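You operate a simulated robot arm through the tools that you are given. There is no shell and no other tool. Be economical: measure what you need, move in short steps, check, and stop when the job is done.

Carry out the task below with a simulated two-armed robot. There is one attempt and no reset: what you move stays moved.

TASK
Hold the lamp on the white plate, wipe its smudge off, then clamp it in the gauge fixture.
Fine: one hand holds while the other wipes with the white cloth; put the cloth back. What is to be rubbed or washed off counts as gone when no trace of it is left.
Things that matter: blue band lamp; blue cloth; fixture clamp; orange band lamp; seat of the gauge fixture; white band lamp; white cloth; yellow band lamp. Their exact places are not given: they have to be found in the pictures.

It is judged by the outcome, as a careful person would: the job done as asked, and still so three seconds after it is handed in. It fails if anything else is knocked over, pushed out of place, dropped, spilled or broken. Flat cloth is picked up by pressing the open fingertips on it (5 to 10 N) and closing them slowly along it; thin cloth reads only 2 to 8 mm in the jaws.

THE ROBOT
Two 7-joint arms with two-finger parallel grippers on one trunk, on a base that drives. Base frame: it is fixed to the floor where the robot stands at the start and does not move with it; the origin is under the middle of the robot, x ahead of it, y to its left, z up. Units: m, degrees, N and s.
The left shoulder is at the start at [0.07, 0.163, 0.949], the right one opposite. With the tool pointing down near the work surface each hand reaches from about 0.36 to 0.86 m from the robot's upright axis, wherever it stands, measured 20 degrees to its own side. Places, roughly: fixture clamp [0.5, 0.1, 0.9]; seat of the gauge fixture [0.3, 0.2, 0.8]. Payload 3.43 kg a hand.
The tool frame of a hand sits at the grasp point between the pads (the TCP): z along the fingers, y along the line on which they close. The tips reach 0.034 m beyond it. Largest opening 0.128 m; finger width 0.024, thickness 0.012; the body of the gripper, 0.048 by 0.13 m, starts 0.096 m behind the TCP.
Orientation is that of the tool frame in the base frame, as a unit quaternion [w, x, y, z]. With the fingers straight down and closing along the base's y, the tool's x points along the base's -x, its y along +y and its z along -z.

THE INTERFACE
- The arms move only by the tool step_arm. It takes "left_commands", "right_commands" or both (then of equal length, played together; a hand with none holds still); each is a list of rows, each a list of 7 numbers: the shift along the base's x, y, z in m, then the turn, a rotation vector about the base's x, y, z in degrees, then the closure, from 0 (fully open) to 1 (shut). In form: [[tx, ty, tz, rx, ry, rz, hand], ...]. A call has 1 to 20 rows; each row shifts and turns the commanded pose from where the row before left it. Rows are played at 5 a second. More than 0.05 m and 8.6 degrees between two rows, or a gripper value outside its range, and nothing of the call is played. Where a pose cannot be reached the arm comes as near as it can. A force on the tool above 40 N (or 10 N above the force at the start of the call, whichever is more), or a blocked arm, ends the call early, and 0.2 s more pass. The fingers move at their own pace (about 0.153 m/s each) and stop on an object; they squeeze with about 28 N. The grip force told is the motor's: it shows also when the fingers shut on nothing. Time passes only in rows, and 0.2 s behind the last, so rows that do not move let the fingers close. The reply holds the time, the measured pose of the TCP, the force on the tool along the base axes, the opening and the grip force, in the units named above and with some noise, with the torque about the TCP (base axes, N m) and any sound that the robot's microphone picked up, and new pictures: "views" is both (left out), scene, wrist or none (wrist: the cameras of the hands that moved).
- Cameras (640 x 400 px; columns grow to the right, rows downward): "scene" is now at [0.1394, -0.0283, 1.1942]; the picture's right is [-0.32, -0.95, 0.00], its down [-0.40, 0.13, -0.91] and it looks along [0.86, -0.29, -0.42] (base axes); focal length 214 px, centre (320, 200). "left" rides on the left gripper at [0.076, 0.011, -0.16] in its tool frame; the picture's right is [-0.15, 0.99, 0.00], its down [-0.88, -0.13, -0.46] and it looks along [-0.45, -0.07, 0.89] (tool axes); focal length 234 px, centre (320, 200). "right" rides on the right gripper at [0.076, -0.011, -0.16] in its tool frame; the picture's right is [0.15, 0.99, 0.00], its down [-0.88, 0.13, -0.46] and it looks along [-0.45, 0.07, 0.89] (tool axes); focal length 234 px, centre (320, 200).
- raise_lower(by): slides the trunk up (or, below 0, down) by that many m; the arms and the scene camera ride with it, the base frame stays. It gives what a move gives, with no picture.
- roll_base(legs): drives the robot by 1 to 6 legs, each [ahead, left, turn to the left] in m, m and degrees, along the robot's own axes; the way and the turn of a leg run together, so that a leg with both is an arc; at most 1.5 m and 180 degrees a leg. The arms and the cameras ride along, it lands a little off, and it stops where it bumps. It gives what a move gives, and a new picture of the scene camera.
- turn_head(pan, tilt): turns the head with the scene camera to pan (to the left, within 86 degrees either way) and tilt (down, from -29 to 69), counted from straight ahead of the robot. It gives what a move gives, and a new picture of the scene camera.
- probe_pixels(camera, pixels): for up to 12 pixels [column, row] of the newest picture of that camera ("zoom" is the newest enlarged one), the place [x, y, z] in the base frame of the surface seen there, good to about 0.002 m. No time passes.
- zoom(camera, box): a new picture of the part [left, top, right, bottom] of that camera's present view, enlarged. No time passes.
- close_job(): hands the job in; it is judged then, once.

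Go step by step. Measure first, check grasps and placings, and put right what went wrong. The budget is 80 turns and 260 pictures, counting those below and the enlarged ones. Unless the task says otherwise, let go and move clear before handing in, and close with one line.

The tools are called after "Emit:" by a JSON object that holds its "method" and its "body". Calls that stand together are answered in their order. step_arm: Moves the arms, as the interface text tells. Its arguments: {"type":"object","properties":{"left_commands":{"type":"array"},"right_commands":{"type":"array"},"views":{"type":"string","enum":["both","scene","wrist","none"]}},"required":[]} The other tools are called the same way: raise_lower (by) slides the trunk up or down; roll_base (legs) drives the base; turn_head (pan, tilt) turns the head that bears the scene camera; probe_pixels (camera, pixels) gives the place of the surface under pixels of a picture; zoom (camera, box) takes an enlarged picture of a part of a camera's view; close_job () hands the job in.

At the start:

```text
t: 0.0
left_position: [0.583, 0.1505, 1.1959]
left_ee_rot: [0.0, -0.002, 1.0, 0.0]
left_contact_force: [-0.6, 0.1, -0.2]
left_torque: [-0.02, 0.02, -0.03]
left_width: 0.1278
left_grip_force: 0.1
right_position: [0.4811, -0.3593, 1.2142]
right_ee_rot: [0.0, 0.0, 1.0, 0.0]
right_contact_force: [-0.2, 0.5, 0.5]
right_torque: [0.03, 0.01, 0.03]
right_width: 0.1278
right_grip_force: 0.1
trunk travel left (down, up): [-0.429, 0.511]
robot x, y, heading: [-0.0007, 0.0023, -0.4]
head pan, tilt: [-18.5, 25.1]
```

scene: 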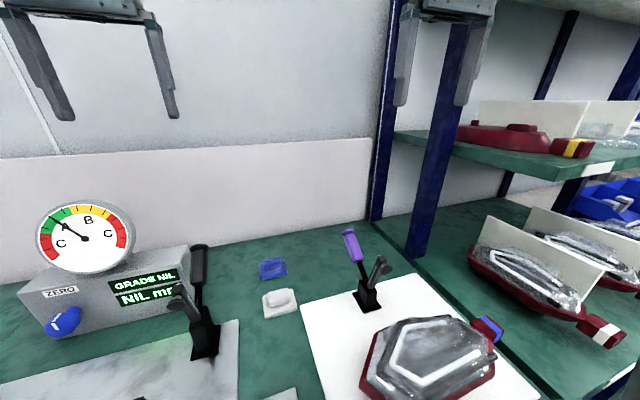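
right: 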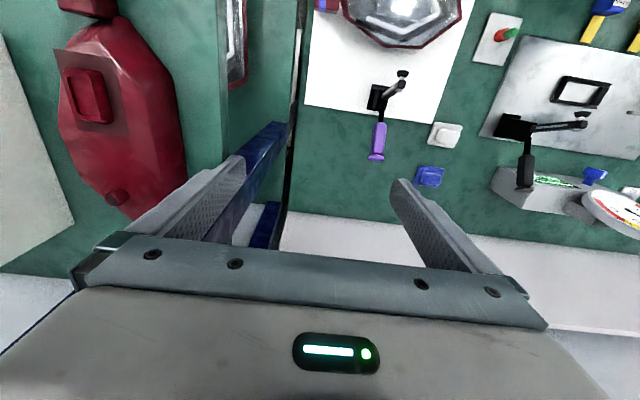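
left: 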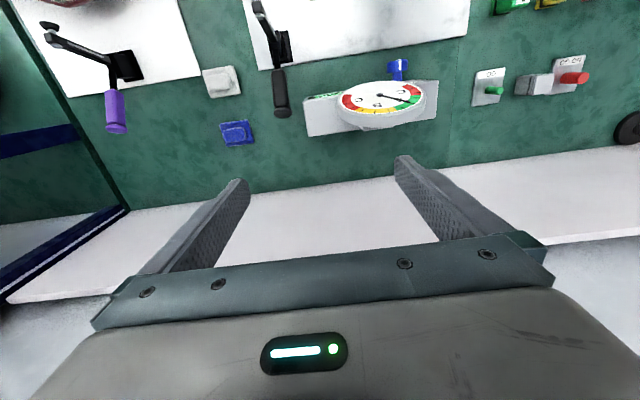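

The lamp with the blue band lies on the white plate (about 430,360), and the gauge fixture is at the left. I'll turn the head down to see the whole workbench.

Emit:
{"method": "turn_head", "body": {"pan": 10, "tilt": 55}}

```text
t: 0.9
left_position: [0.5817, 0.1512, 1.1965]
left_ee_rot: [0.001, -0.001, 1.0, 0.0]
left_contact_force: [0.1, -0.4, -0.6]
left_torque: [0.0, 0.01, -0.01]
left_width: 0.1282
left_grip_force: 0.1
right_position: [0.4828, -0.3598, 1.2146]
right_ee_rot: [0.0, 0.0, 1.0, 0.0]
right_contact_force: [-0.6, -0.4, 0.4]
right_torque: [0.0, -0.01, -0.02]
right_width: 0.1279
right_grip_force: 0.0
trunk travel left (down, up): [-0.429, 0.511]
robot x, y, heading: [-0.0016, 0.0023, -0.1]
head pan, tilt: [10.0, 55.0]
```

scene: 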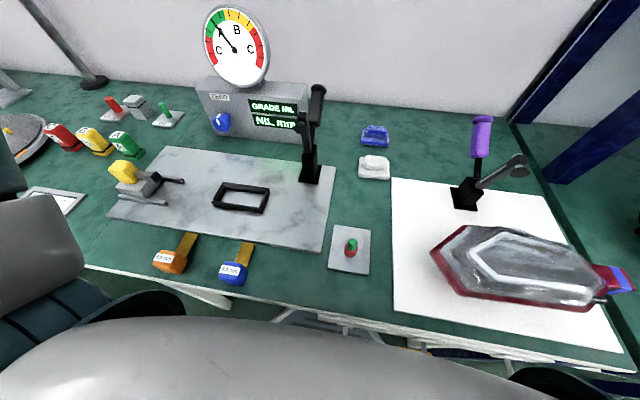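

Emit:
{"method": "zoom", "body": {"camera": "scene", "box": [390, 100, 640, 370]}}

Emit:
{"method": "zoom", "body": {"camera": "scene", "box": [100, 80, 400, 290]}}

Emit:
{"method": "probe_pixels", "body": {"camera": "scene", "pixels": [[214, 210], [225, 184], [269, 190], [261, 214], [240, 197], [374, 162], [374, 135], [310, 175], [317, 90], [307, 120], [330, 222], [350, 242]]}}

Emit:
{"method": "turn_head", "body": {"pan": -25, "tilt": 50}}

```text
1.48 times, centred on (515, 235) of scene
```

zoom: 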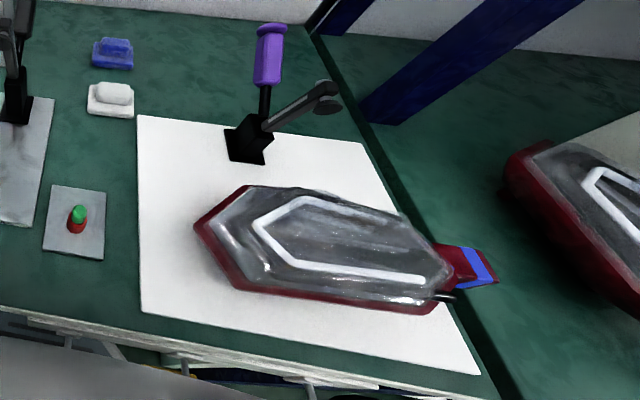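

```text
1.90 times, centred on (250, 185) of scene
```

zoom: 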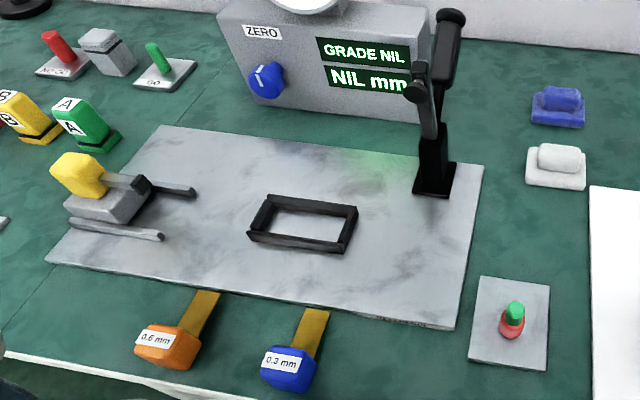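

```text
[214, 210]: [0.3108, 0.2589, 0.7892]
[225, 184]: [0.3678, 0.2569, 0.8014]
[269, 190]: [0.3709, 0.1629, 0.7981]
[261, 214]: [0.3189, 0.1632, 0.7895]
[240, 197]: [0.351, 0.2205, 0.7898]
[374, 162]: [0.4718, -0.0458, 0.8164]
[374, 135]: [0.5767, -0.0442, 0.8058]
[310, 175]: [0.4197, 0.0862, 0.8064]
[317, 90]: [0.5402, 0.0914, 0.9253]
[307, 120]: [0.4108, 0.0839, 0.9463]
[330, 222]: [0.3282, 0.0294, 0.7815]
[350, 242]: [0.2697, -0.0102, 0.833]
```

```text
t: 2.0
left_position: [0.5832, 0.1499, 1.1968]
left_ee_rot: [0.0, -0.001, 1.0, 0.0]
left_contact_force: [0.4, 0.2, -0.8]
left_torque: [0.01, 0.02, -0.01]
left_width: 0.1281
left_grip_force: 0.0
right_position: [0.4812, -0.3607, 1.2147]
right_ee_rot: [0.0, 0.0, 1.0, 0.0]
right_contact_force: [-0.4, -0.1, 0.5]
right_torque: [0.01, 0.02, 0.01]
right_width: 0.1281
right_grip_force: 0.0
trunk travel left (down, up): [-0.429, 0.511]
robot x, y, heading: [-0.0024, -0.0015, 0.0]
head pan, tilt: [-25.0, 50.0]
```

scene: 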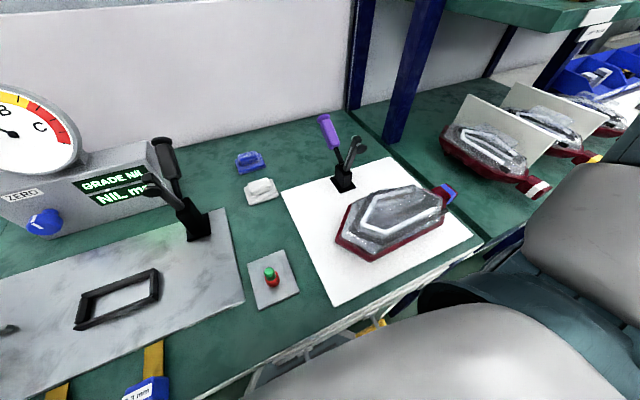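

The lamp sits near (395,220) on the white plate. Now I'll zoom on both clamps and the lamp, and measure.

Emit:
{"method": "zoom", "body": {"camera": "scene", "box": [300, 100, 500, 280]}}

Emit:
{"method": "probe_pixels", "body": {"camera": "scene", "pixels": [[335, 238], [375, 258], [440, 225], [443, 190], [375, 197], [350, 210], [452, 188], [365, 225], [410, 200], [390, 215], [350, 165], [343, 185]]}}

Emit:
{"method": "zoom", "body": {"camera": "scene", "box": [50, 120, 290, 340]}}

Emit:
{"method": "zoom", "body": {"camera": "right", "box": [300, 0, 640, 240]}}

```text
2.22 times, centred on (400, 190) of scene
```

zoom: 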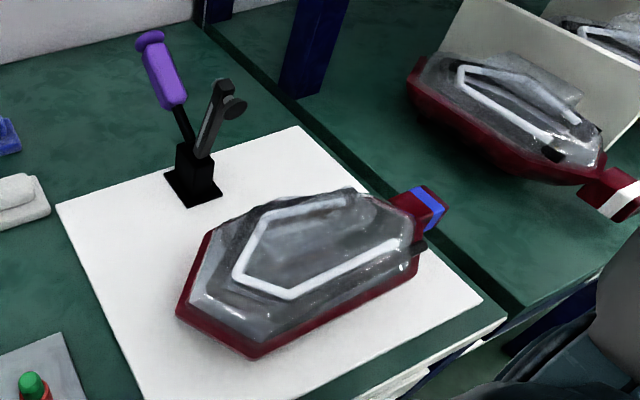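

```text
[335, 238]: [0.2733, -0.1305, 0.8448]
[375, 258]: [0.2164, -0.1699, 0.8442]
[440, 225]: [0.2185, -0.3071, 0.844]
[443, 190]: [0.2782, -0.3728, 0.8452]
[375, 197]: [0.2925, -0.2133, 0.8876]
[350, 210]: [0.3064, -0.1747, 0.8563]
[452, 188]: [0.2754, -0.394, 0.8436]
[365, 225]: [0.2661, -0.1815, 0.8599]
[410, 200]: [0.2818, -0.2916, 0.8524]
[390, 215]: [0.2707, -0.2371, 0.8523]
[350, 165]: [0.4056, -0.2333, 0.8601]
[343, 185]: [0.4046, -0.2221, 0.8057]
```

```text
1.82 times, centred on (170, 230) of scene
```

zoom: 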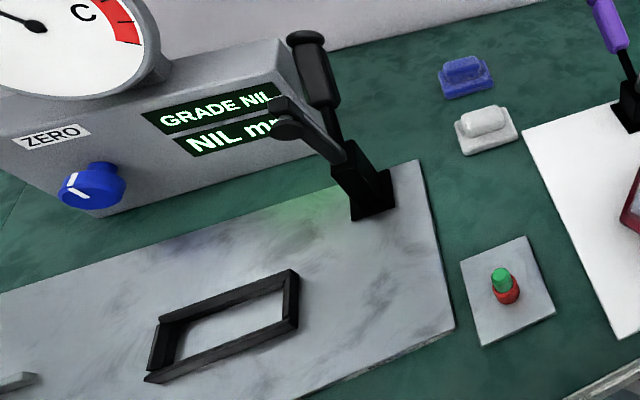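

```text
1.67 times, centred on (470, 120) of right
```

zoom: 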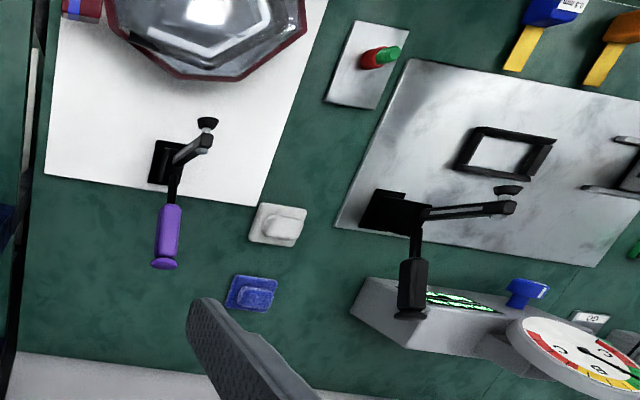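

The lamp's rim is at z≈0.844 with x 0.21–0.31, too near the robot. I'll back up 0.17 m and look again.

Emit:
{"method": "roll_base", "body": {"legs": [[-0.17, 0, 0]]}}

Emit:
{"method": "turn_head", "body": {"pan": -15, "tilt": 45}}

```text
t: 3.4
left_position: [0.4108, 0.149, 1.1982]
left_ee_rot: [0.0, 0.001, 1.0, 0.0]
left_contact_force: [0.5, -0.6, -0.2]
left_torque: [0.02, -0.08, 0.0]
left_width: 0.1277
left_grip_force: 0.1
right_position: [0.3075, -0.3616, 1.2148]
right_ee_rot: [0.0, 0.001, 1.0, 0.0]
right_contact_force: [0.3, 0.0, -0.2]
right_torque: [0.01, 0.01, 0.0]
right_width: 0.128
right_grip_force: 0.0
trunk travel left (down, up): [-0.429, 0.511]
robot x, y, heading: [-0.1721, 0.0032, -0.1]
head pan, tilt: [-25.0, 50.0]
```

scene: 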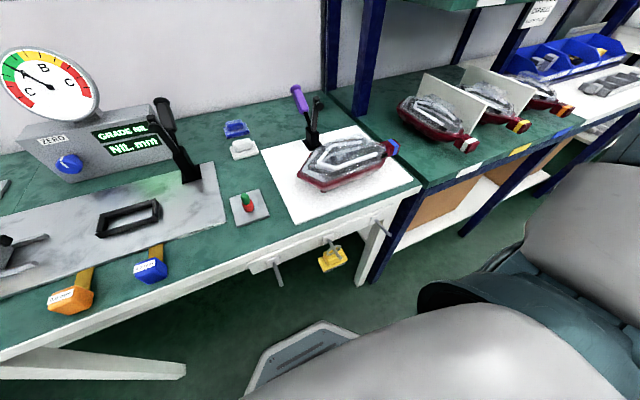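

```text
t: 4.2
left_position: [0.4103, 0.1495, 1.1976]
left_ee_rot: [0.0, 0.001, 1.0, 0.0]
left_contact_force: [0.4, 0.3, 0.3]
left_torque: [0.0, -0.01, -0.02]
left_width: 0.1281
left_grip_force: 0.0
right_position: [0.3078, -0.3605, 1.2147]
right_ee_rot: [0.0, 0.0, 1.0, -0.001]
right_contact_force: [0.3, 0.4, 0.3]
right_torque: [0.01, 0.01, 0.01]
right_width: 0.1284
right_grip_force: 0.1
trunk travel left (down, up): [-0.429, 0.511]
robot x, y, heading: [-0.1725, 0.0017, -0.1]
head pan, tilt: [-15.0, 45.0]
```

scene: 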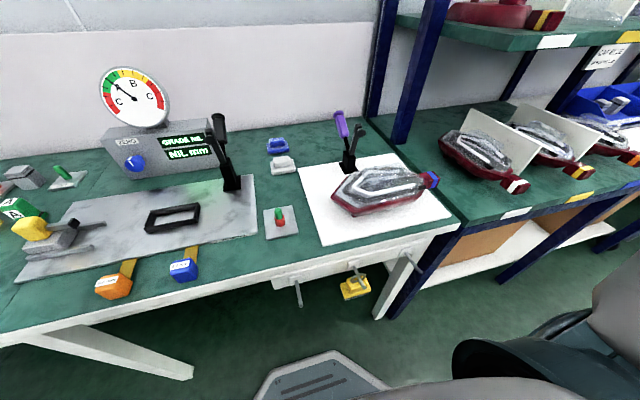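

Now move the right hand back so that its camera looks on the lamp, and the left hand so its camera sees the fixture.

Emit:
{"method": "step_arm", "body": {"right_commands": [[-0.04, 0.03, -0.03, 0, 0, 0, 0], [-0.04, 0.03, -0.03, 0, 0, 0, 0], [0, 0.03, -0.03, 0, 0, 0, 0], [0, 0, 0, 0, 0, 0, 0]], "left_commands": [[-0.04, 0.02, 0, 0, 0, 0, 0], [-0.04, 0.02, 0, 0, 0, 0, 0], [0, 0.02, 0, 0, 0, 0, 0], [0, 0, 0, 0, 0, 0, 0]]}}

Emit:
{"method": "zoom", "body": {"camera": "scene", "box": [300, 100, 460, 240]}}

```text
refused: row 1 steps farther than a row can; nothing moved
```

```text
2.86 times, centred on (380, 170) of scene
```

zoom: 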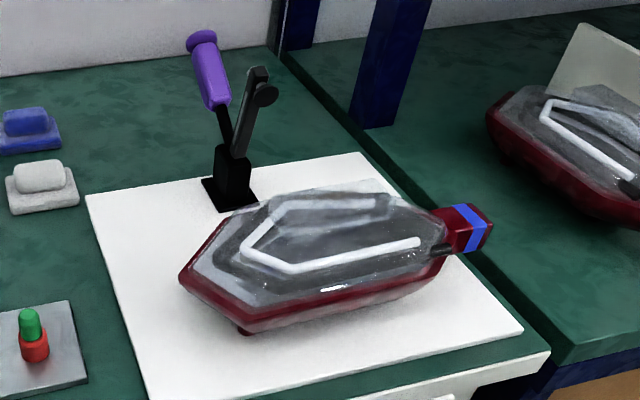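

The lens looks hazy at its far side. I retry with shorter steps for a closer view.

Emit:
{"method": "step_arm", "body": {"right_commands": [[-0.03, 0.03, -0.02, 0, 0, 0, 0], [-0.03, 0.03, -0.02, 0, 0, 0, 0], [-0.03, 0.03, -0.02, 0, 0, 0, 0], [0, 0, 0, 0, 0, 0, 0]], "left_commands": [[-0.03, 0.02, 0, 0, 0, 0, 0], [-0.03, 0.02, 0, 0, 0, 0, 0], [0, 0.02, 0, 0, 0, 0, 0], [0, 0, 0, 0, 0, 0, 0]]}}

```text
t: 5.2
left_position: [0.3473, 0.2077, 1.1986]
left_ee_rot: [0.0, 0.0, 1.0, 0.0]
left_contact_force: [0.0, -0.3, -0.5]
left_torque: [0.02, -0.01, -0.03]
left_width: 0.1282
left_grip_force: 0.1
right_position: [0.2194, -0.2721, 1.1552]
right_ee_rot: [0.0, 0.001, 1.0, 0.001]
right_contact_force: [-0.9, -0.3, -0.7]
right_torque: [0.0, 0.02, -0.03]
right_width: 0.1279
right_grip_force: 0.1
trunk travel left (down, up): [-0.429, 0.511]
robot x, y, heading: [-0.1728, 0.0036, -0.4]
head pan, tilt: [-15.0, 45.0]
```

scene: 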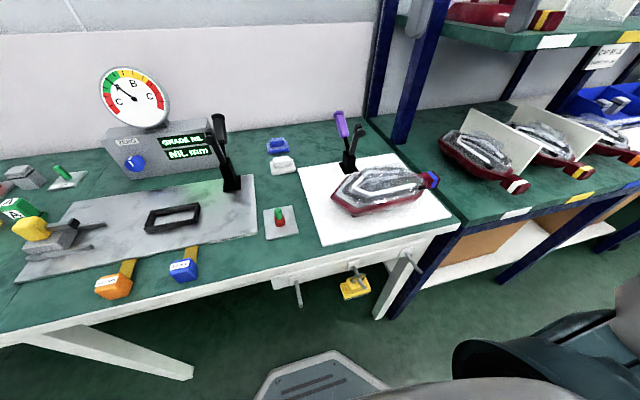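
right: 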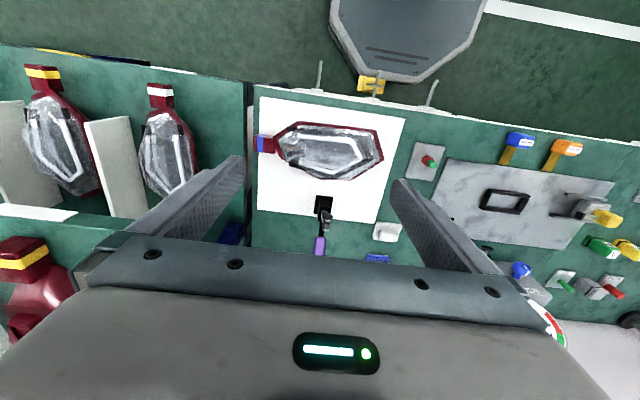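
left: 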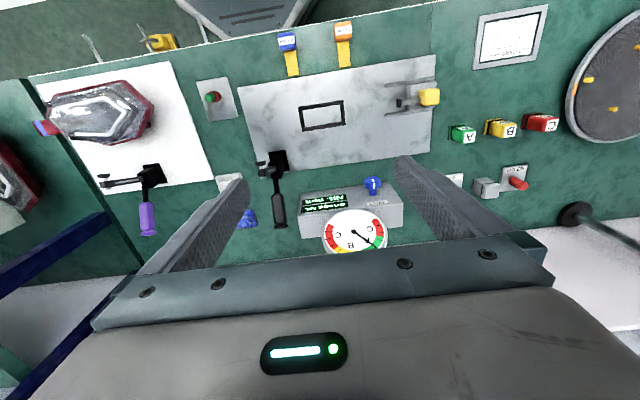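

Emit:
{"method": "zoom", "body": {"camera": "right", "box": [240, 80, 420, 270]}}

Emit:
{"method": "zoom", "body": {"camera": "left", "box": [220, 60, 400, 250]}}

Emit:
{"method": "zoom", "body": {"camera": "left", "box": [30, 60, 220, 250]}}

Emit:
{"method": "probe_pixels", "body": {"camera": "right", "pixels": [[275, 145], [287, 125], [376, 129], [383, 158], [351, 180], [293, 173], [262, 144], [330, 150], [258, 220], [404, 120], [388, 230], [378, 257]]}}

Emit:
{"method": "probe_pixels", "body": {"camera": "left", "pixels": [[300, 107], [344, 102], [345, 124], [303, 130], [322, 115], [278, 160], [262, 168], [279, 215], [279, 190], [275, 175], [280, 170], [285, 155]]}}

```text
2.11 times, centred on (330, 175) of right
```

zoom: 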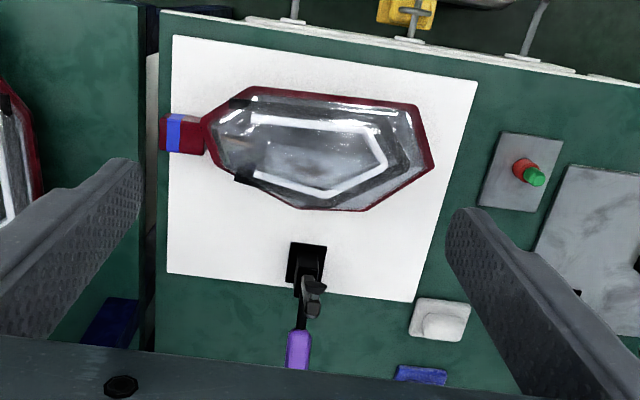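

```text
2.11 times, centred on (310, 155) of left
```

zoom: 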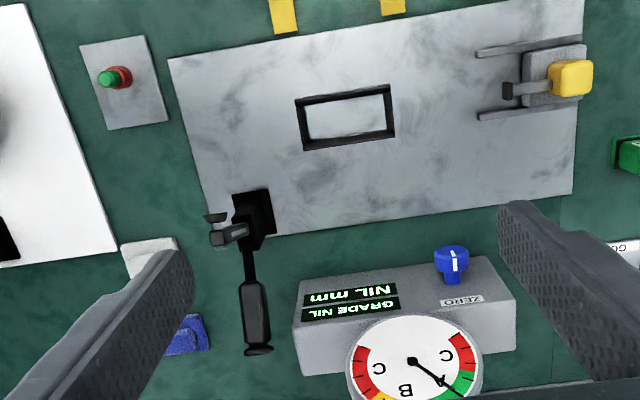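

```text
2.11 times, centred on (125, 155) of left
```

zoom: 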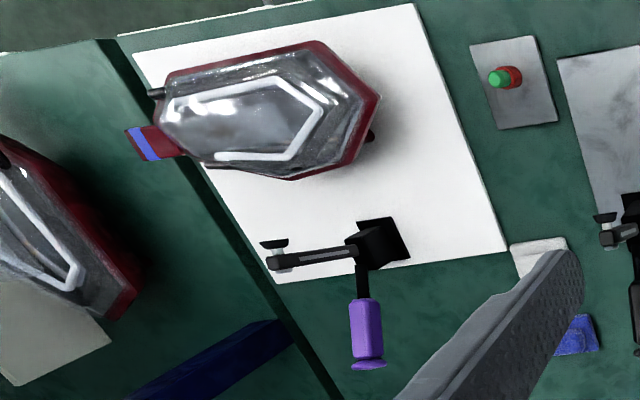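

```text
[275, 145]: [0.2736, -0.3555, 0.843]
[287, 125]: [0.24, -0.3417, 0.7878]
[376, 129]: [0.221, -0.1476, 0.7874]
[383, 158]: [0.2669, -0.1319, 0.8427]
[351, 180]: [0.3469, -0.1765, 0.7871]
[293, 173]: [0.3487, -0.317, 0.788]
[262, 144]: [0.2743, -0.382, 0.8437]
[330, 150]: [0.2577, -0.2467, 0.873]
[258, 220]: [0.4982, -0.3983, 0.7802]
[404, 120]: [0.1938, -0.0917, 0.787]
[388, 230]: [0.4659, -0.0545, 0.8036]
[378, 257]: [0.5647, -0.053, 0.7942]
```

```text
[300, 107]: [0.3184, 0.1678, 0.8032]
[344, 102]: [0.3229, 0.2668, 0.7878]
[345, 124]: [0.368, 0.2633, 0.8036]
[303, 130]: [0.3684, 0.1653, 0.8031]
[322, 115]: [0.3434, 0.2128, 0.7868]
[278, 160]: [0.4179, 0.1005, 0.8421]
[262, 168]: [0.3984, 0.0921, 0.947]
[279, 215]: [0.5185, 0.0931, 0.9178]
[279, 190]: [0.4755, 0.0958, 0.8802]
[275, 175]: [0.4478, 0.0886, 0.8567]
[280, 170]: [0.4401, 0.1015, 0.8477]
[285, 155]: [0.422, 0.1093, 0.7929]
```

Zoom tighter on the lamp from several cameras to find the smudge.

Emit:
{"method": "zoom", "body": {"camera": "right", "box": [255, 115, 391, 190]}}

Emit:
{"method": "zoom", "body": {"camera": "left", "box": [30, 65, 166, 155]}}

Emit:
{"method": "zoom", "body": {"camera": "scene", "box": [320, 150, 450, 225]}}

Emit:
{"method": "zoom", "body": {"camera": "right", "box": [0, 50, 250, 350]}}

```text
4.71 times, centred on (323, 152) of right
```

zoom: 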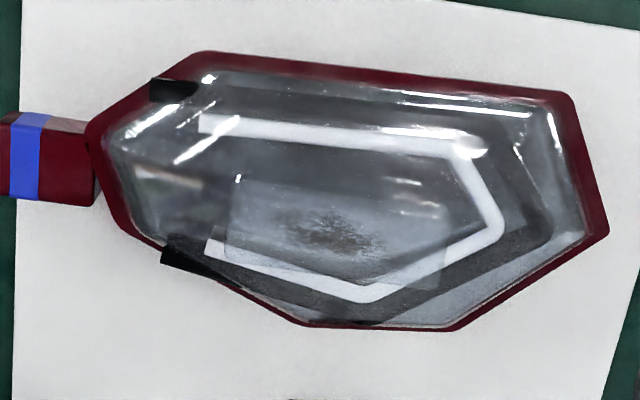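

```text
4.44 times, centred on (98, 110) of left
```

zoom: 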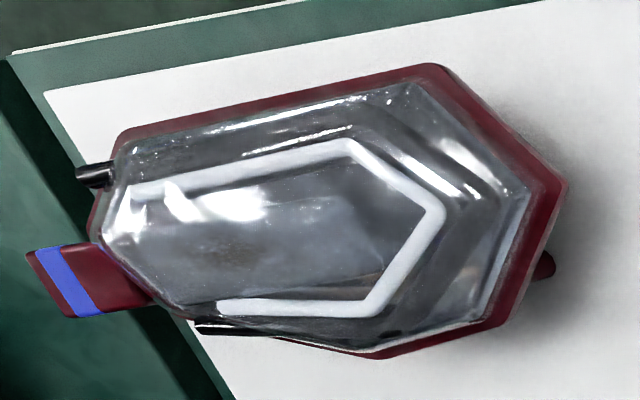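

```text
4.92 times, centred on (385, 188) of scene
```

zoom: 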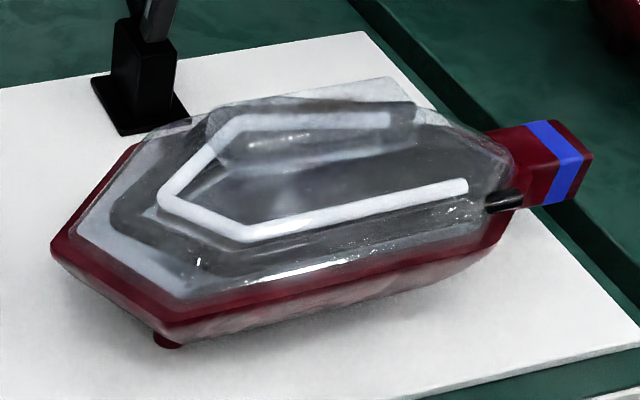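

```text
1.33 times, centred on (125, 200) of right
```

zoom: 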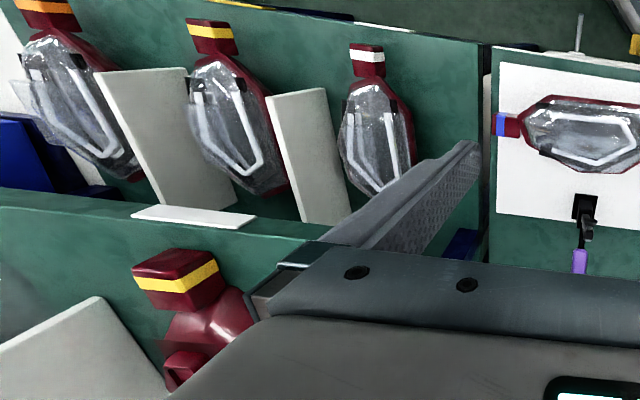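

The smudge is visible in the right camera on the lens's far half (zoomed pixel 340,235). I'll re-zoom and probe it and the outline.

Emit:
{"method": "zoom", "body": {"camera": "right", "box": [255, 115, 391, 190]}}

Emit:
{"method": "probe_pixels", "body": {"camera": "zoom", "pixels": [[340, 235], [285, 230], [390, 240], [335, 210], [345, 260], [240, 210], [450, 255], [330, 150], [590, 170], [600, 225], [455, 325], [310, 323]]}}

Emit:
{"method": "probe_pixels", "body": {"camera": "zoom", "pixels": [[205, 58], [560, 97], [95, 150], [20, 115], [15, 192], [90, 200], [175, 90], [185, 262], [240, 180], [350, 290], [230, 250], [420, 280]]}}

Emit:
{"method": "zoom", "body": {"camera": "right", "box": [300, 140, 350, 175]}}

```text
4.71 times, centred on (323, 152) of right
```

zoom: 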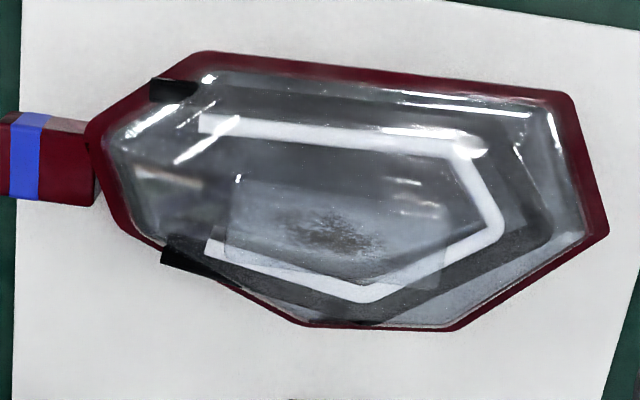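

```text
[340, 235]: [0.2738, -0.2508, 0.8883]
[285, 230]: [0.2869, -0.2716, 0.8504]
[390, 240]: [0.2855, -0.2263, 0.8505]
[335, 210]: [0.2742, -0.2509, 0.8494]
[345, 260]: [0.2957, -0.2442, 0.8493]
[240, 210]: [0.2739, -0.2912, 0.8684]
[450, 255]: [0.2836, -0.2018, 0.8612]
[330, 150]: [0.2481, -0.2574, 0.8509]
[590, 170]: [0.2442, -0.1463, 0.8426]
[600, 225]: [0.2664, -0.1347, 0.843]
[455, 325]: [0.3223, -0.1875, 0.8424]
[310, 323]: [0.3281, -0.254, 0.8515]
```

```text
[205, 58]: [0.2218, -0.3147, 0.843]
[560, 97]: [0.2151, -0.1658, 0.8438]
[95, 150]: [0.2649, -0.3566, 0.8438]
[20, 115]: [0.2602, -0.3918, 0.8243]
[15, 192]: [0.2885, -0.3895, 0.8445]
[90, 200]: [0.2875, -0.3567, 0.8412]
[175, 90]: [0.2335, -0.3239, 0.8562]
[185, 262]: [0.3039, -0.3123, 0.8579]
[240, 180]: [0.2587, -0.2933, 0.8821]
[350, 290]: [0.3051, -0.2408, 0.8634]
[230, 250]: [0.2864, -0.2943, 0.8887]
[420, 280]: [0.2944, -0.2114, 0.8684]
```

```text
11.43 times, centred on (325, 158) of right
```

zoom: 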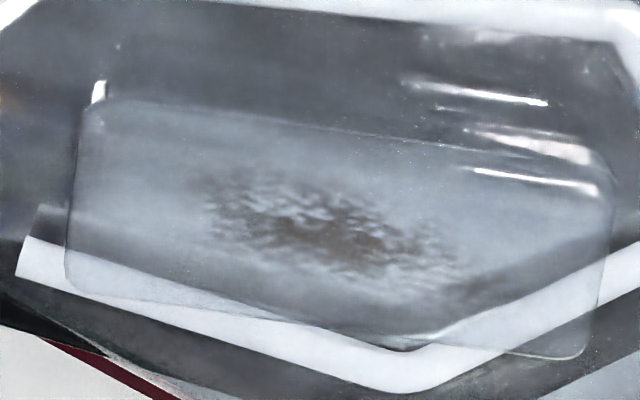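

The smudge is about 45×22 mm at (0.274,-0.25,0.888). Now look closely at the cloths and the clamp, the tail grip, and the gauge plunger.

Emit:
{"method": "zoom", "body": {"camera": "scene", "box": [255, 130, 310, 180]}}

Emit:
{"method": "probe_pixels", "body": {"camera": "zoom", "pixels": [[320, 200], [320, 235], [230, 215], [410, 215], [320, 260], [320, 280], [200, 250], [440, 250], [320, 100], [320, 130]]}}

Emit:
{"method": "zoom", "body": {"camera": "right", "box": [360, 210, 420, 270]}}

Emit:
{"method": "zoom", "body": {"camera": "scene", "box": [180, 100, 270, 210]}}

```text
8.00 times, centred on (282, 155) of scene
```

zoom: 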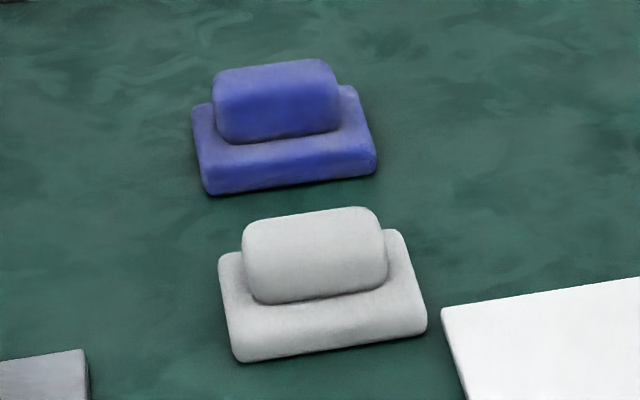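

```text
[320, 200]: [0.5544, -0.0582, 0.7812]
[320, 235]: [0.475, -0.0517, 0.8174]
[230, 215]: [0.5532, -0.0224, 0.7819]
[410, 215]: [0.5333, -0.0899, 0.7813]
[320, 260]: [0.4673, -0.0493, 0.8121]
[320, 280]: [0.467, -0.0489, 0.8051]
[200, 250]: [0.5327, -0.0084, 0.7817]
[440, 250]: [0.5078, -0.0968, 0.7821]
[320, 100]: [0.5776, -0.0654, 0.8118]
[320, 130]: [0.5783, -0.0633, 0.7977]
```

```text
6.67 times, centred on (390, 240) of right
```

zoom: 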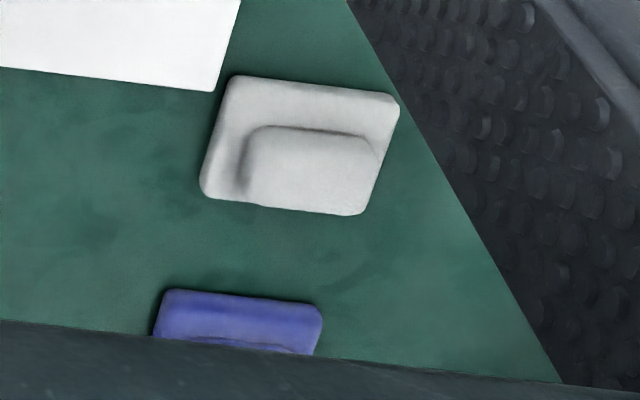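

```text
3.64 times, centred on (225, 155) of scene
```

zoom: 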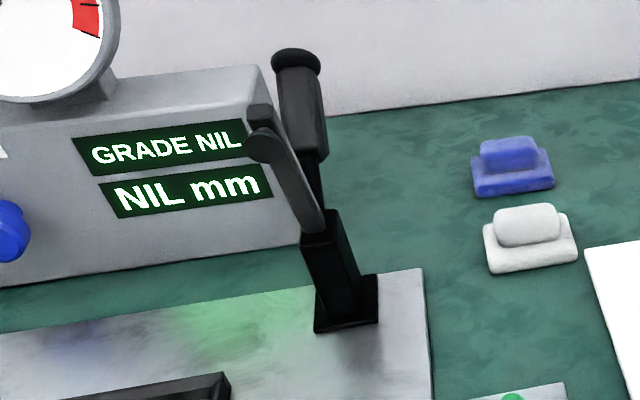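

Probe cloth details, shelf edges and post so that I know the clearances.

Emit:
{"method": "probe_pixels", "body": {"camera": "scene", "pixels": [[440, 30], [540, 48], [400, 130], [425, 50], [520, 187], [470, 135], [272, 170], [294, 168], [283, 157], [283, 173], [283, 161], [291, 163]]}}

Emit:
{"method": "probe_pixels", "body": {"camera": "right", "pixels": [[50, 200], [110, 222], [382, 222], [399, 225], [394, 242], [379, 238], [385, 231], [395, 238], [162, 92], [165, 185], [235, 235], [180, 140]]}}

Emit:
{"method": "probe_pixels", "body": {"camera": "left", "pixels": [[395, 97], [405, 105], [412, 103], [428, 96], [265, 168], [272, 172], [260, 163], [212, 97], [289, 40], [342, 35]]}}

```text
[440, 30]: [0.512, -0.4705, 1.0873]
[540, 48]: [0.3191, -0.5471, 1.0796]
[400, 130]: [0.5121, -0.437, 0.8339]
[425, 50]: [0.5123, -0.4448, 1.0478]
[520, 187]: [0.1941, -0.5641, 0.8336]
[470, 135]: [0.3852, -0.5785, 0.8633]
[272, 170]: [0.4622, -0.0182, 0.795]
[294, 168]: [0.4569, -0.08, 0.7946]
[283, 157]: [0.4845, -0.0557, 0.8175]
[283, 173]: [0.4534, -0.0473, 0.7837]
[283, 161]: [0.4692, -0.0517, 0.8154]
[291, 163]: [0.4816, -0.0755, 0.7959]
```

```text
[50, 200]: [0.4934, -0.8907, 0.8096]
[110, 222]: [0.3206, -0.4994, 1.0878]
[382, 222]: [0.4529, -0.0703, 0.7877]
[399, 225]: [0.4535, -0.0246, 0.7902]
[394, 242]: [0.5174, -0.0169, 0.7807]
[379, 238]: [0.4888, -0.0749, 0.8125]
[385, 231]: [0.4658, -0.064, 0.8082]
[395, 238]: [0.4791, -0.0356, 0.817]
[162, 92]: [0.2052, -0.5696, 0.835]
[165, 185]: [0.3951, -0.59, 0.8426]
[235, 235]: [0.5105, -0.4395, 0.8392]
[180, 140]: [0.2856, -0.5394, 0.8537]
```

```text
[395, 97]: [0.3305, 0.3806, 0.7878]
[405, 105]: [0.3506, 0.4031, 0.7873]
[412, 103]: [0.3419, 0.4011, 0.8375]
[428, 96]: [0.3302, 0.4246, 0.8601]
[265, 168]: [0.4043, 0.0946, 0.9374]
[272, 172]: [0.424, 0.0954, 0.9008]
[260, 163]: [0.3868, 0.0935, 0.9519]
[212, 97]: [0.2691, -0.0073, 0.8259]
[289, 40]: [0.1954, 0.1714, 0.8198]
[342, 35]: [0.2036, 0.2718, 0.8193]
```

The cloth bump spans x≈0.467–0.49, y≈-0.03…-0.076. I'll turn both hands 90° (closing along x): left over the cloth, right above the lamp's tail, leaning outward by 20°.

Emit:
{"method": "step_arm", "body": {"left_commands": [[0.0123, -0.0236, -0.0136, 0, 0, -8.18, 0], [0.0123, -0.0236, -0.0136, 0, 0, -8.18, 0], [0.0123, -0.0236, -0.0136, 0, 0, -8.18, 0], [0.0123, -0.0236, -0.0136, 0, 0, -8.18, 0], [0.0123, -0.0236, -0.0136, 0, 0, -8.18, 0], [0.0123, -0.0236, -0.0136, 0, 0, -8.18, 0], [0.0123, -0.0236, -0.0136, 0, 0, -8.18, 0], [0.0123, -0.0236, -0.0136, 0, 0, -8.18, 0], [0.0123, -0.0236, -0.0136, 0, 0, -8.18, 0], [0.0123, -0.0236, -0.0136, 0, 0, -8.18, 0], [0.0123, -0.0236, -0.0136, 0, 0, -8.2, 0], [0, 0, 0, 0, 0, 0, 0], [0, 0, 0, 0, 0, 0, 0], [0, 0, 0, 0, 0, 0, 0]], "right_commands": [[0.005, -0.0095, -0.0123, 0, 0, 8.18, 0], [0.005, -0.0095, -0.0123, 0, 0, 8.18, 0], [0.005, -0.0095, -0.0123, 0, 0, 8.18, 0], [0.005, -0.0095, -0.0123, 0, 0, 8.18, 0], [0.005, -0.0095, -0.0123, 0, 0, 8.18, 0], [0.005, -0.0095, -0.0123, 0, 0, 8.18, 0], [0.005, -0.0095, -0.0123, 0, 0, 8.18, 0], [0.005, -0.0095, -0.0123, 0, 0, 8.18, 0], [0.005, -0.0095, -0.0123, 0, 0, 8.18, 0], [0.005, -0.0095, -0.0123, 0, 0, 8.18, 0], [0.005, -0.0095, -0.0123, 0, 0, 8.2, 0], [0, 0, 0, 7, 0, 0, 0], [0, 0, 0, 7, 0, 0, 0], [0, 0, 0, 6, 0, 0, 0]]}}

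```text
t: 8.2
left_position: [0.3063, -0.0646, 0.9775]
left_ee_rot: [0.001, 0.706, 0.708, 0.0]
left_contact_force: [-0.7, 0.5, -0.8]
left_torque: [0.05, -0.04, 0.0]
left_width: 0.1282
left_grip_force: 0.1
left hand out of reach, approached as far as the arm can: row 7, 8, 9, 10, 11
right_position: [0.1168, -0.1996, 1.0215]
right_ee_rot: [0.124, -0.695, 0.698, 0.122]
right_contact_force: [-0.5, -0.2, 0.0]
right_torque: [0.0, -0.03, -0.02]
right_width: 0.1278
right_grip_force: 0.1
right hand out of reach, approached as far as the arm can: row 7, 8, 9, 10, 11, 12, 13, 14
trunk travel left (down, up): [-0.429, 0.511]
robot x, y, heading: [-0.1701, -0.0047, -0.1]
head pan, tilt: [-15.0, 45.0]
```

scene: 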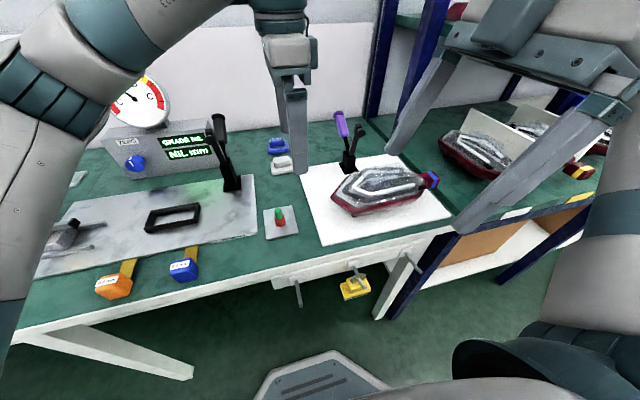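
right: 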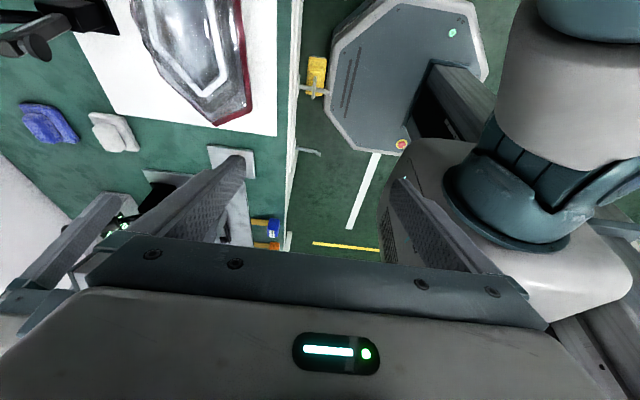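
left: 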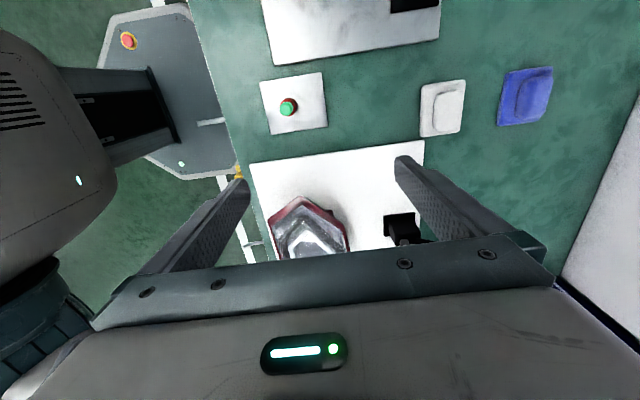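

Outward turning hits a joint limit (row 7 on). I'll turn both hands inward instead, 180° back about their tool axes, without shifting.

Emit:
{"method": "step_arm", "body": {"left_commands": [[0, 0, 0.003, 0, 0, 8.5, 0], [0, 0, 0.003, 0, 0, 8.5, 0], [0, 0, 0.003, 0, 0, 8.5, 0], [0, 0, 0.003, 0, 0, 8.5, 0], [0, 0, 0.003, 0, 0, 8.5, 0], [0, 0, 0.003, 0, 0, 8.5, 0], [0, 0, 0.003, 0, 0, 8.5, 0], [0, 0, 0.003, 0, 0, 8.5, 0], [0, 0, 0.003, 0, 0, 8.5, 0], [0, 0, 0.003, 0, 0, 8.5, 0], [0, 0, 0, 0, 0, 8.5, 0], [0, 0, 0, 0, 0, 8.5, 0], [0, 0, 0, 0, 0, 8.5, 0], [0, 0, 0, 0, 0, 8.5, 0], [0, 0, 0, 0, 0, 8.5, 0], [0, 0, 0, 0, 0, 8.5, 0], [0, 0, 0, 0, 0, 8.5, 0], [0, 0, 0, 0, 0, 8.5, 0], [0, 0, 0, 0, 0, 8.5, 0], [0, 0, 0, 0, 0, 8.5, 0]], "right_commands": [[0, 0, 0, 0, 2.91, -7.99, 0], [0, 0, 0, 0, 2.91, -7.99, 0], [0, 0, 0, 0, 2.91, -7.99, 0], [0, 0, 0, 0, 2.91, -7.99, 0], [0, 0, 0, 0, 2.91, -7.99, 0], [0, 0, 0, 0, 2.91, -7.99, 0], [0, 0, 0, 0, 2.91, -7.99, 0], [0, 0, 0, 0, 2.91, -7.99, 0], [0, 0, 0, 0, 2.91, -7.99, 0], [0, 0, 0, 0, 2.91, -7.99, 0], [0, 0, 0, 0, 2.91, -7.99, 0], [0, 0, 0, 0, 2.91, -7.99, 0], [0, 0, 0, 0, 2.91, -7.99, 0], [0, 0, 0, 0, 2.91, -7.99, 0], [0, 0, 0, 0, 2.91, -7.99, 0], [0, 0, 0, 0, 2.91, -7.99, 0], [0, 0, 0, 0, 2.91, -7.99, 0], [0, 0, 0, 0, 2.91, -7.99, 0], [0, 0, 0, 0, 2.91, -7.99, 0], [0, 0, 0, 0, 2.91, -7.99, 0]]}}

```text
t: 12.3
left_position: [0.306, -0.0629, 1.0053]
left_ee_rot: [0.0, -0.643, 0.766, 0.0]
left_contact_force: [-0.5, -1.2, 0.5]
left_torque: [-0.03, 0.0, 0.02]
left_width: 0.1279
left_grip_force: 0.0
right_position: [0.1149, -0.1999, 1.0233]
right_ee_rot: [-0.113, 0.635, 0.753, 0.134]
right_contact_force: [-0.1, 0.1, 0.8]
right_torque: [0.02, 0.01, 0.03]
right_width: 0.1278
right_grip_force: 0.1
trunk travel left (down, up): [-0.429, 0.511]
robot x, y, heading: [-0.1713, 0.0031, -0.0]
head pan, tilt: [-15.0, 45.0]
```

scene: 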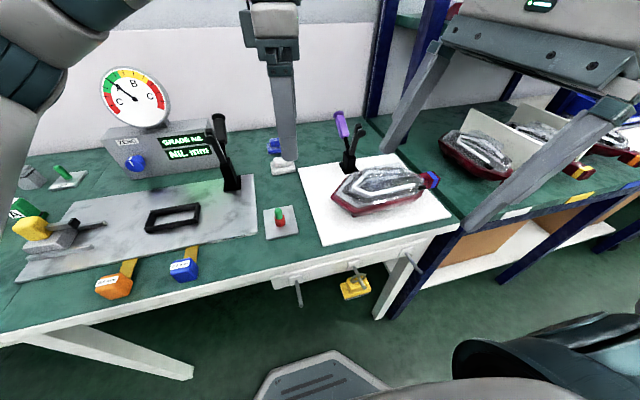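
right: 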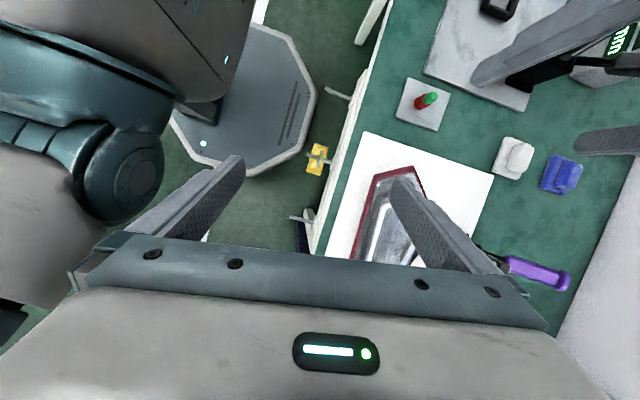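
left: 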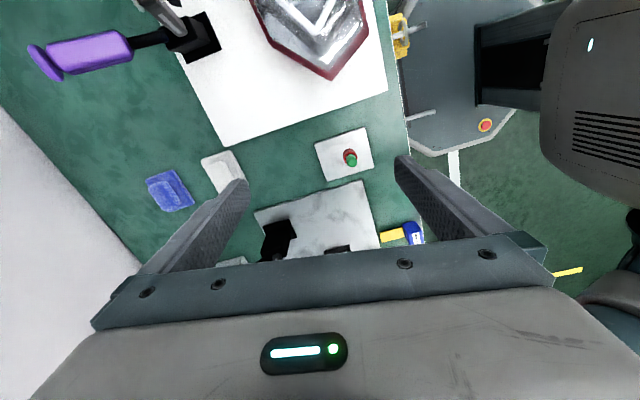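

Inward turning is reachable. Now move the left above the cloth and the right above the tail.

Emit:
{"method": "step_arm", "body": {"left_commands": [[0.0293, 0.0017, -0.0125, 0, 0, 1.67, 0], [0.0293, 0.0017, -0.0125, 0, 0, 1.67, 0], [0.0293, 0.0017, -0.0125, 0, 0, 1.67, 0], [0.0293, 0.0017, -0.0125, 0, 0, 1.67, 0], [0.0293, 0.0017, -0.0125, 0, 0, 1.67, 0], [0.0293, 0.0017, -0.0125, 0, 0, 1.67, 0]], "right_commands": [[0.0267, -0.0294, -0.0117, 0, 0.57, -1.57, 0], [0.0267, -0.0294, -0.0117, 0, 0.57, -1.57, 0], [0.0267, -0.0294, -0.0117, 0, 0.57, -1.57, 0], [0.0267, -0.0294, -0.0117, 0, 0.57, -1.57, 0], [0.0267, -0.0294, -0.0117, 0, 0.57, -1.57, 0], [0.0267, -0.0294, -0.0117, 0, 0.57, -1.57, 0]]}}

```text
t: 13.8
left_position: [0.4833, -0.0517, 0.9308]
left_ee_rot: [0.0, -0.706, 0.708, 0.001]
left_contact_force: [0.1, 0.2, 0.1]
left_torque: [0.02, 0.03, -0.01]
left_width: 0.1281
left_grip_force: 0.1
right_position: [0.2771, -0.3748, 0.953]
right_ee_rot: [-0.123, 0.698, 0.695, 0.123]
right_contact_force: [-0.6, 0.1, 0.2]
right_torque: [0.05, -0.03, -0.01]
right_width: 0.1279
right_grip_force: 0.1
trunk travel left (down, up): [-0.429, 0.511]
robot x, y, heading: [-0.1737, -0.0007, -0.2]
head pan, tilt: [-15.0, 45.0]
```

scene: 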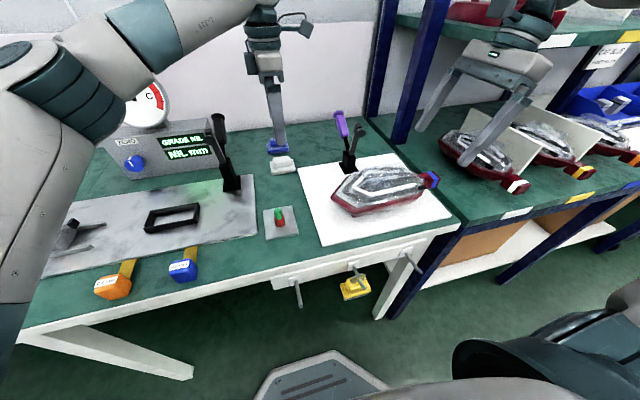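
right: 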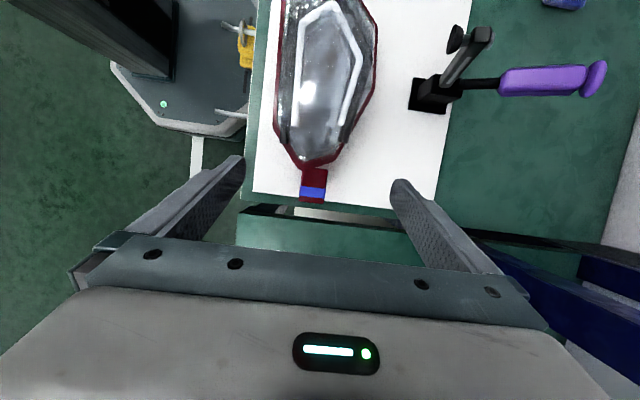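
left: 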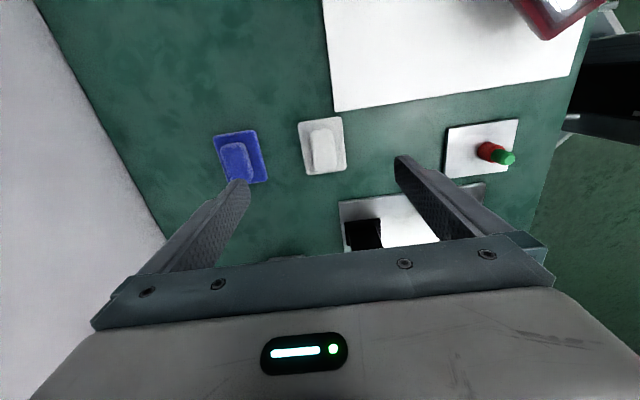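

Cloth and tail are both between the fingers. Measure the bump and tail precisely.

Emit:
{"method": "zoom", "body": {"camera": "left", "box": [200, 100, 360, 200]}}

Emit:
{"method": "probe_pixels", "body": {"camera": "zoom", "pixels": [[445, 140], [550, 130], [452, 195], [545, 190], [495, 150], [400, 80], [550, 75], [435, 285], [580, 265], [195, 140], [265, 320], [495, 280]]}}

Emit:
{"method": "zoom", "body": {"camera": "right", "box": [250, 120, 390, 210]}}

Emit:
{"method": "probe_pixels", "body": {"camera": "zoom", "pixels": [[240, 225], [340, 225], [225, 350], [340, 355], [285, 330], [285, 250], [232, 290], [345, 290], [400, 375], [100, 330]]}}

```text
4.00 times, centred on (280, 150) of left
```

zoom: 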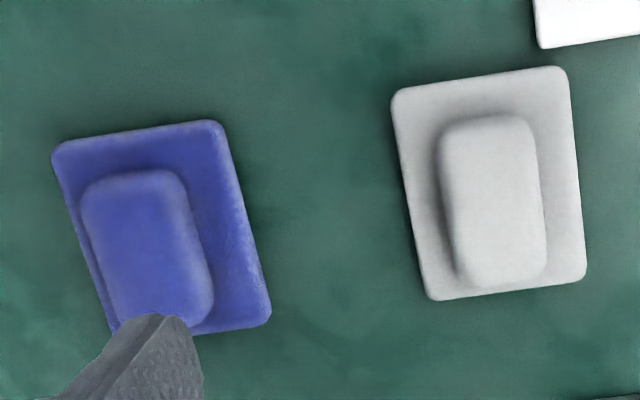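

```text
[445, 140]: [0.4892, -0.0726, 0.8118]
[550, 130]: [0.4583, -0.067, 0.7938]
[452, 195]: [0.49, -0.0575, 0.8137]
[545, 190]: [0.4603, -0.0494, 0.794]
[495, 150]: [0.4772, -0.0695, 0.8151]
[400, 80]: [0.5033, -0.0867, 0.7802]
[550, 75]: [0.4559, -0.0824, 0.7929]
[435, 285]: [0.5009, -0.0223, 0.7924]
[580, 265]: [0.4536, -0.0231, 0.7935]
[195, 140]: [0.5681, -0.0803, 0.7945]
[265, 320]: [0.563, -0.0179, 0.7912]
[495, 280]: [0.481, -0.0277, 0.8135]
```

```text
4.44 times, centred on (320, 165) of right
```

zoom: 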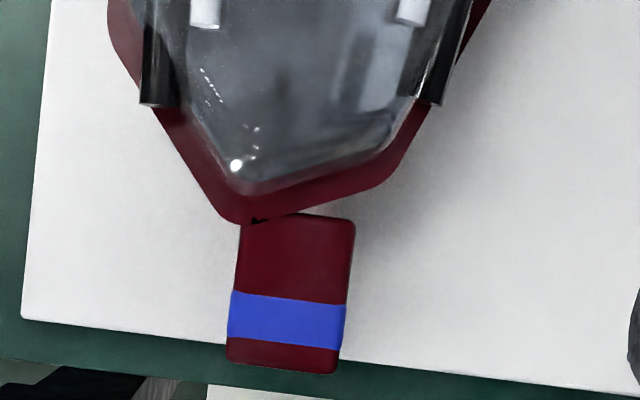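

```text
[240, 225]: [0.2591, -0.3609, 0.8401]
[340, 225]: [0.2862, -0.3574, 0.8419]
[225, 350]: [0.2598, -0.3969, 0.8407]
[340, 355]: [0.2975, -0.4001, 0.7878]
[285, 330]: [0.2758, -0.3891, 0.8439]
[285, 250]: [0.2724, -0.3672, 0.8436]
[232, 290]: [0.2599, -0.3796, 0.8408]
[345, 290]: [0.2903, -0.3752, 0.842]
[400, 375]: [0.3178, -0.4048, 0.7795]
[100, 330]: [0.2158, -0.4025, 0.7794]
```

Bump centre (0.478,-0.051), top 0.8165, slab top 0.793; tail centre (0.275,-0.378). I'll lower both hands with the left fingers part-closed, then check.

Emit:
{"method": "step_arm", "body": {"left_commands": [[-0.005, 0.001, -0.025, 0, 0, 0, 0.45], [0, 0, -0.03, 0, 0, 0, 0.45], [0, 0, -0.03, 0, 0, 0, 0.45], [0, 0, -0.012, 0, 0, 0, 0.45], [0, 0, -0.003, 0, 0, 0, 0.45]], "right_commands": [[-0.002, -0.003, -0.03, 0, 0, 0, 0], [0, 0, -0.03, 0, 0, 0, 0], [0, 0, -0.03, 0, 0, 0, 0], [0, 0, -0.02, 0, 0, 0, 0], [0, 0, -0.01, 0, 0, 0, 0]]}}

```text
t: 14.9
left_position: [0.4753, -0.0519, 0.831]
left_ee_rot: [-0.001, 0.708, -0.707, -0.001]
left_contact_force: [-0.6, -1.2, -0.1]
left_torque: [-0.03, -0.02, -0.03]
left_width: 0.0702
left_grip_force: 0.0
right_position: [0.2734, -0.3791, 0.8319]
right_ee_rot: [-0.124, 0.697, 0.695, 0.124]
right_contact_force: [-0.1, 0.3, 0.3]
right_torque: [0.0, 0.0, 0.03]
right_width: 0.128
right_grip_force: 0.0
trunk travel left (down, up): [-0.429, 0.511]
robot x, y, heading: [-0.1691, 0.0029, -0.0]
head pan, tilt: [-15.0, 45.0]
```

scene: 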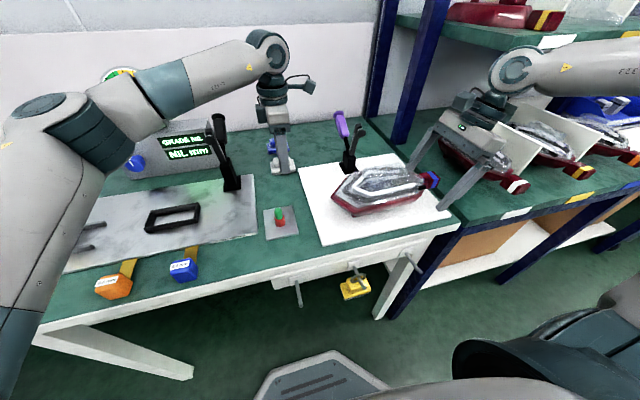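
right: 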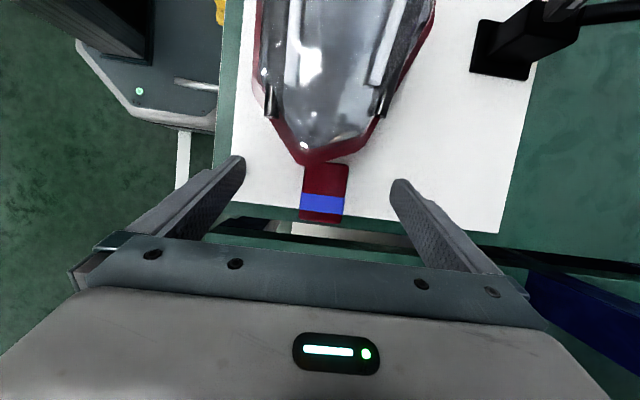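
left: 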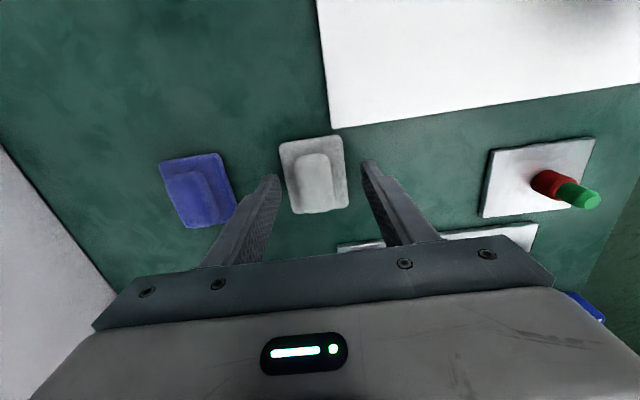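

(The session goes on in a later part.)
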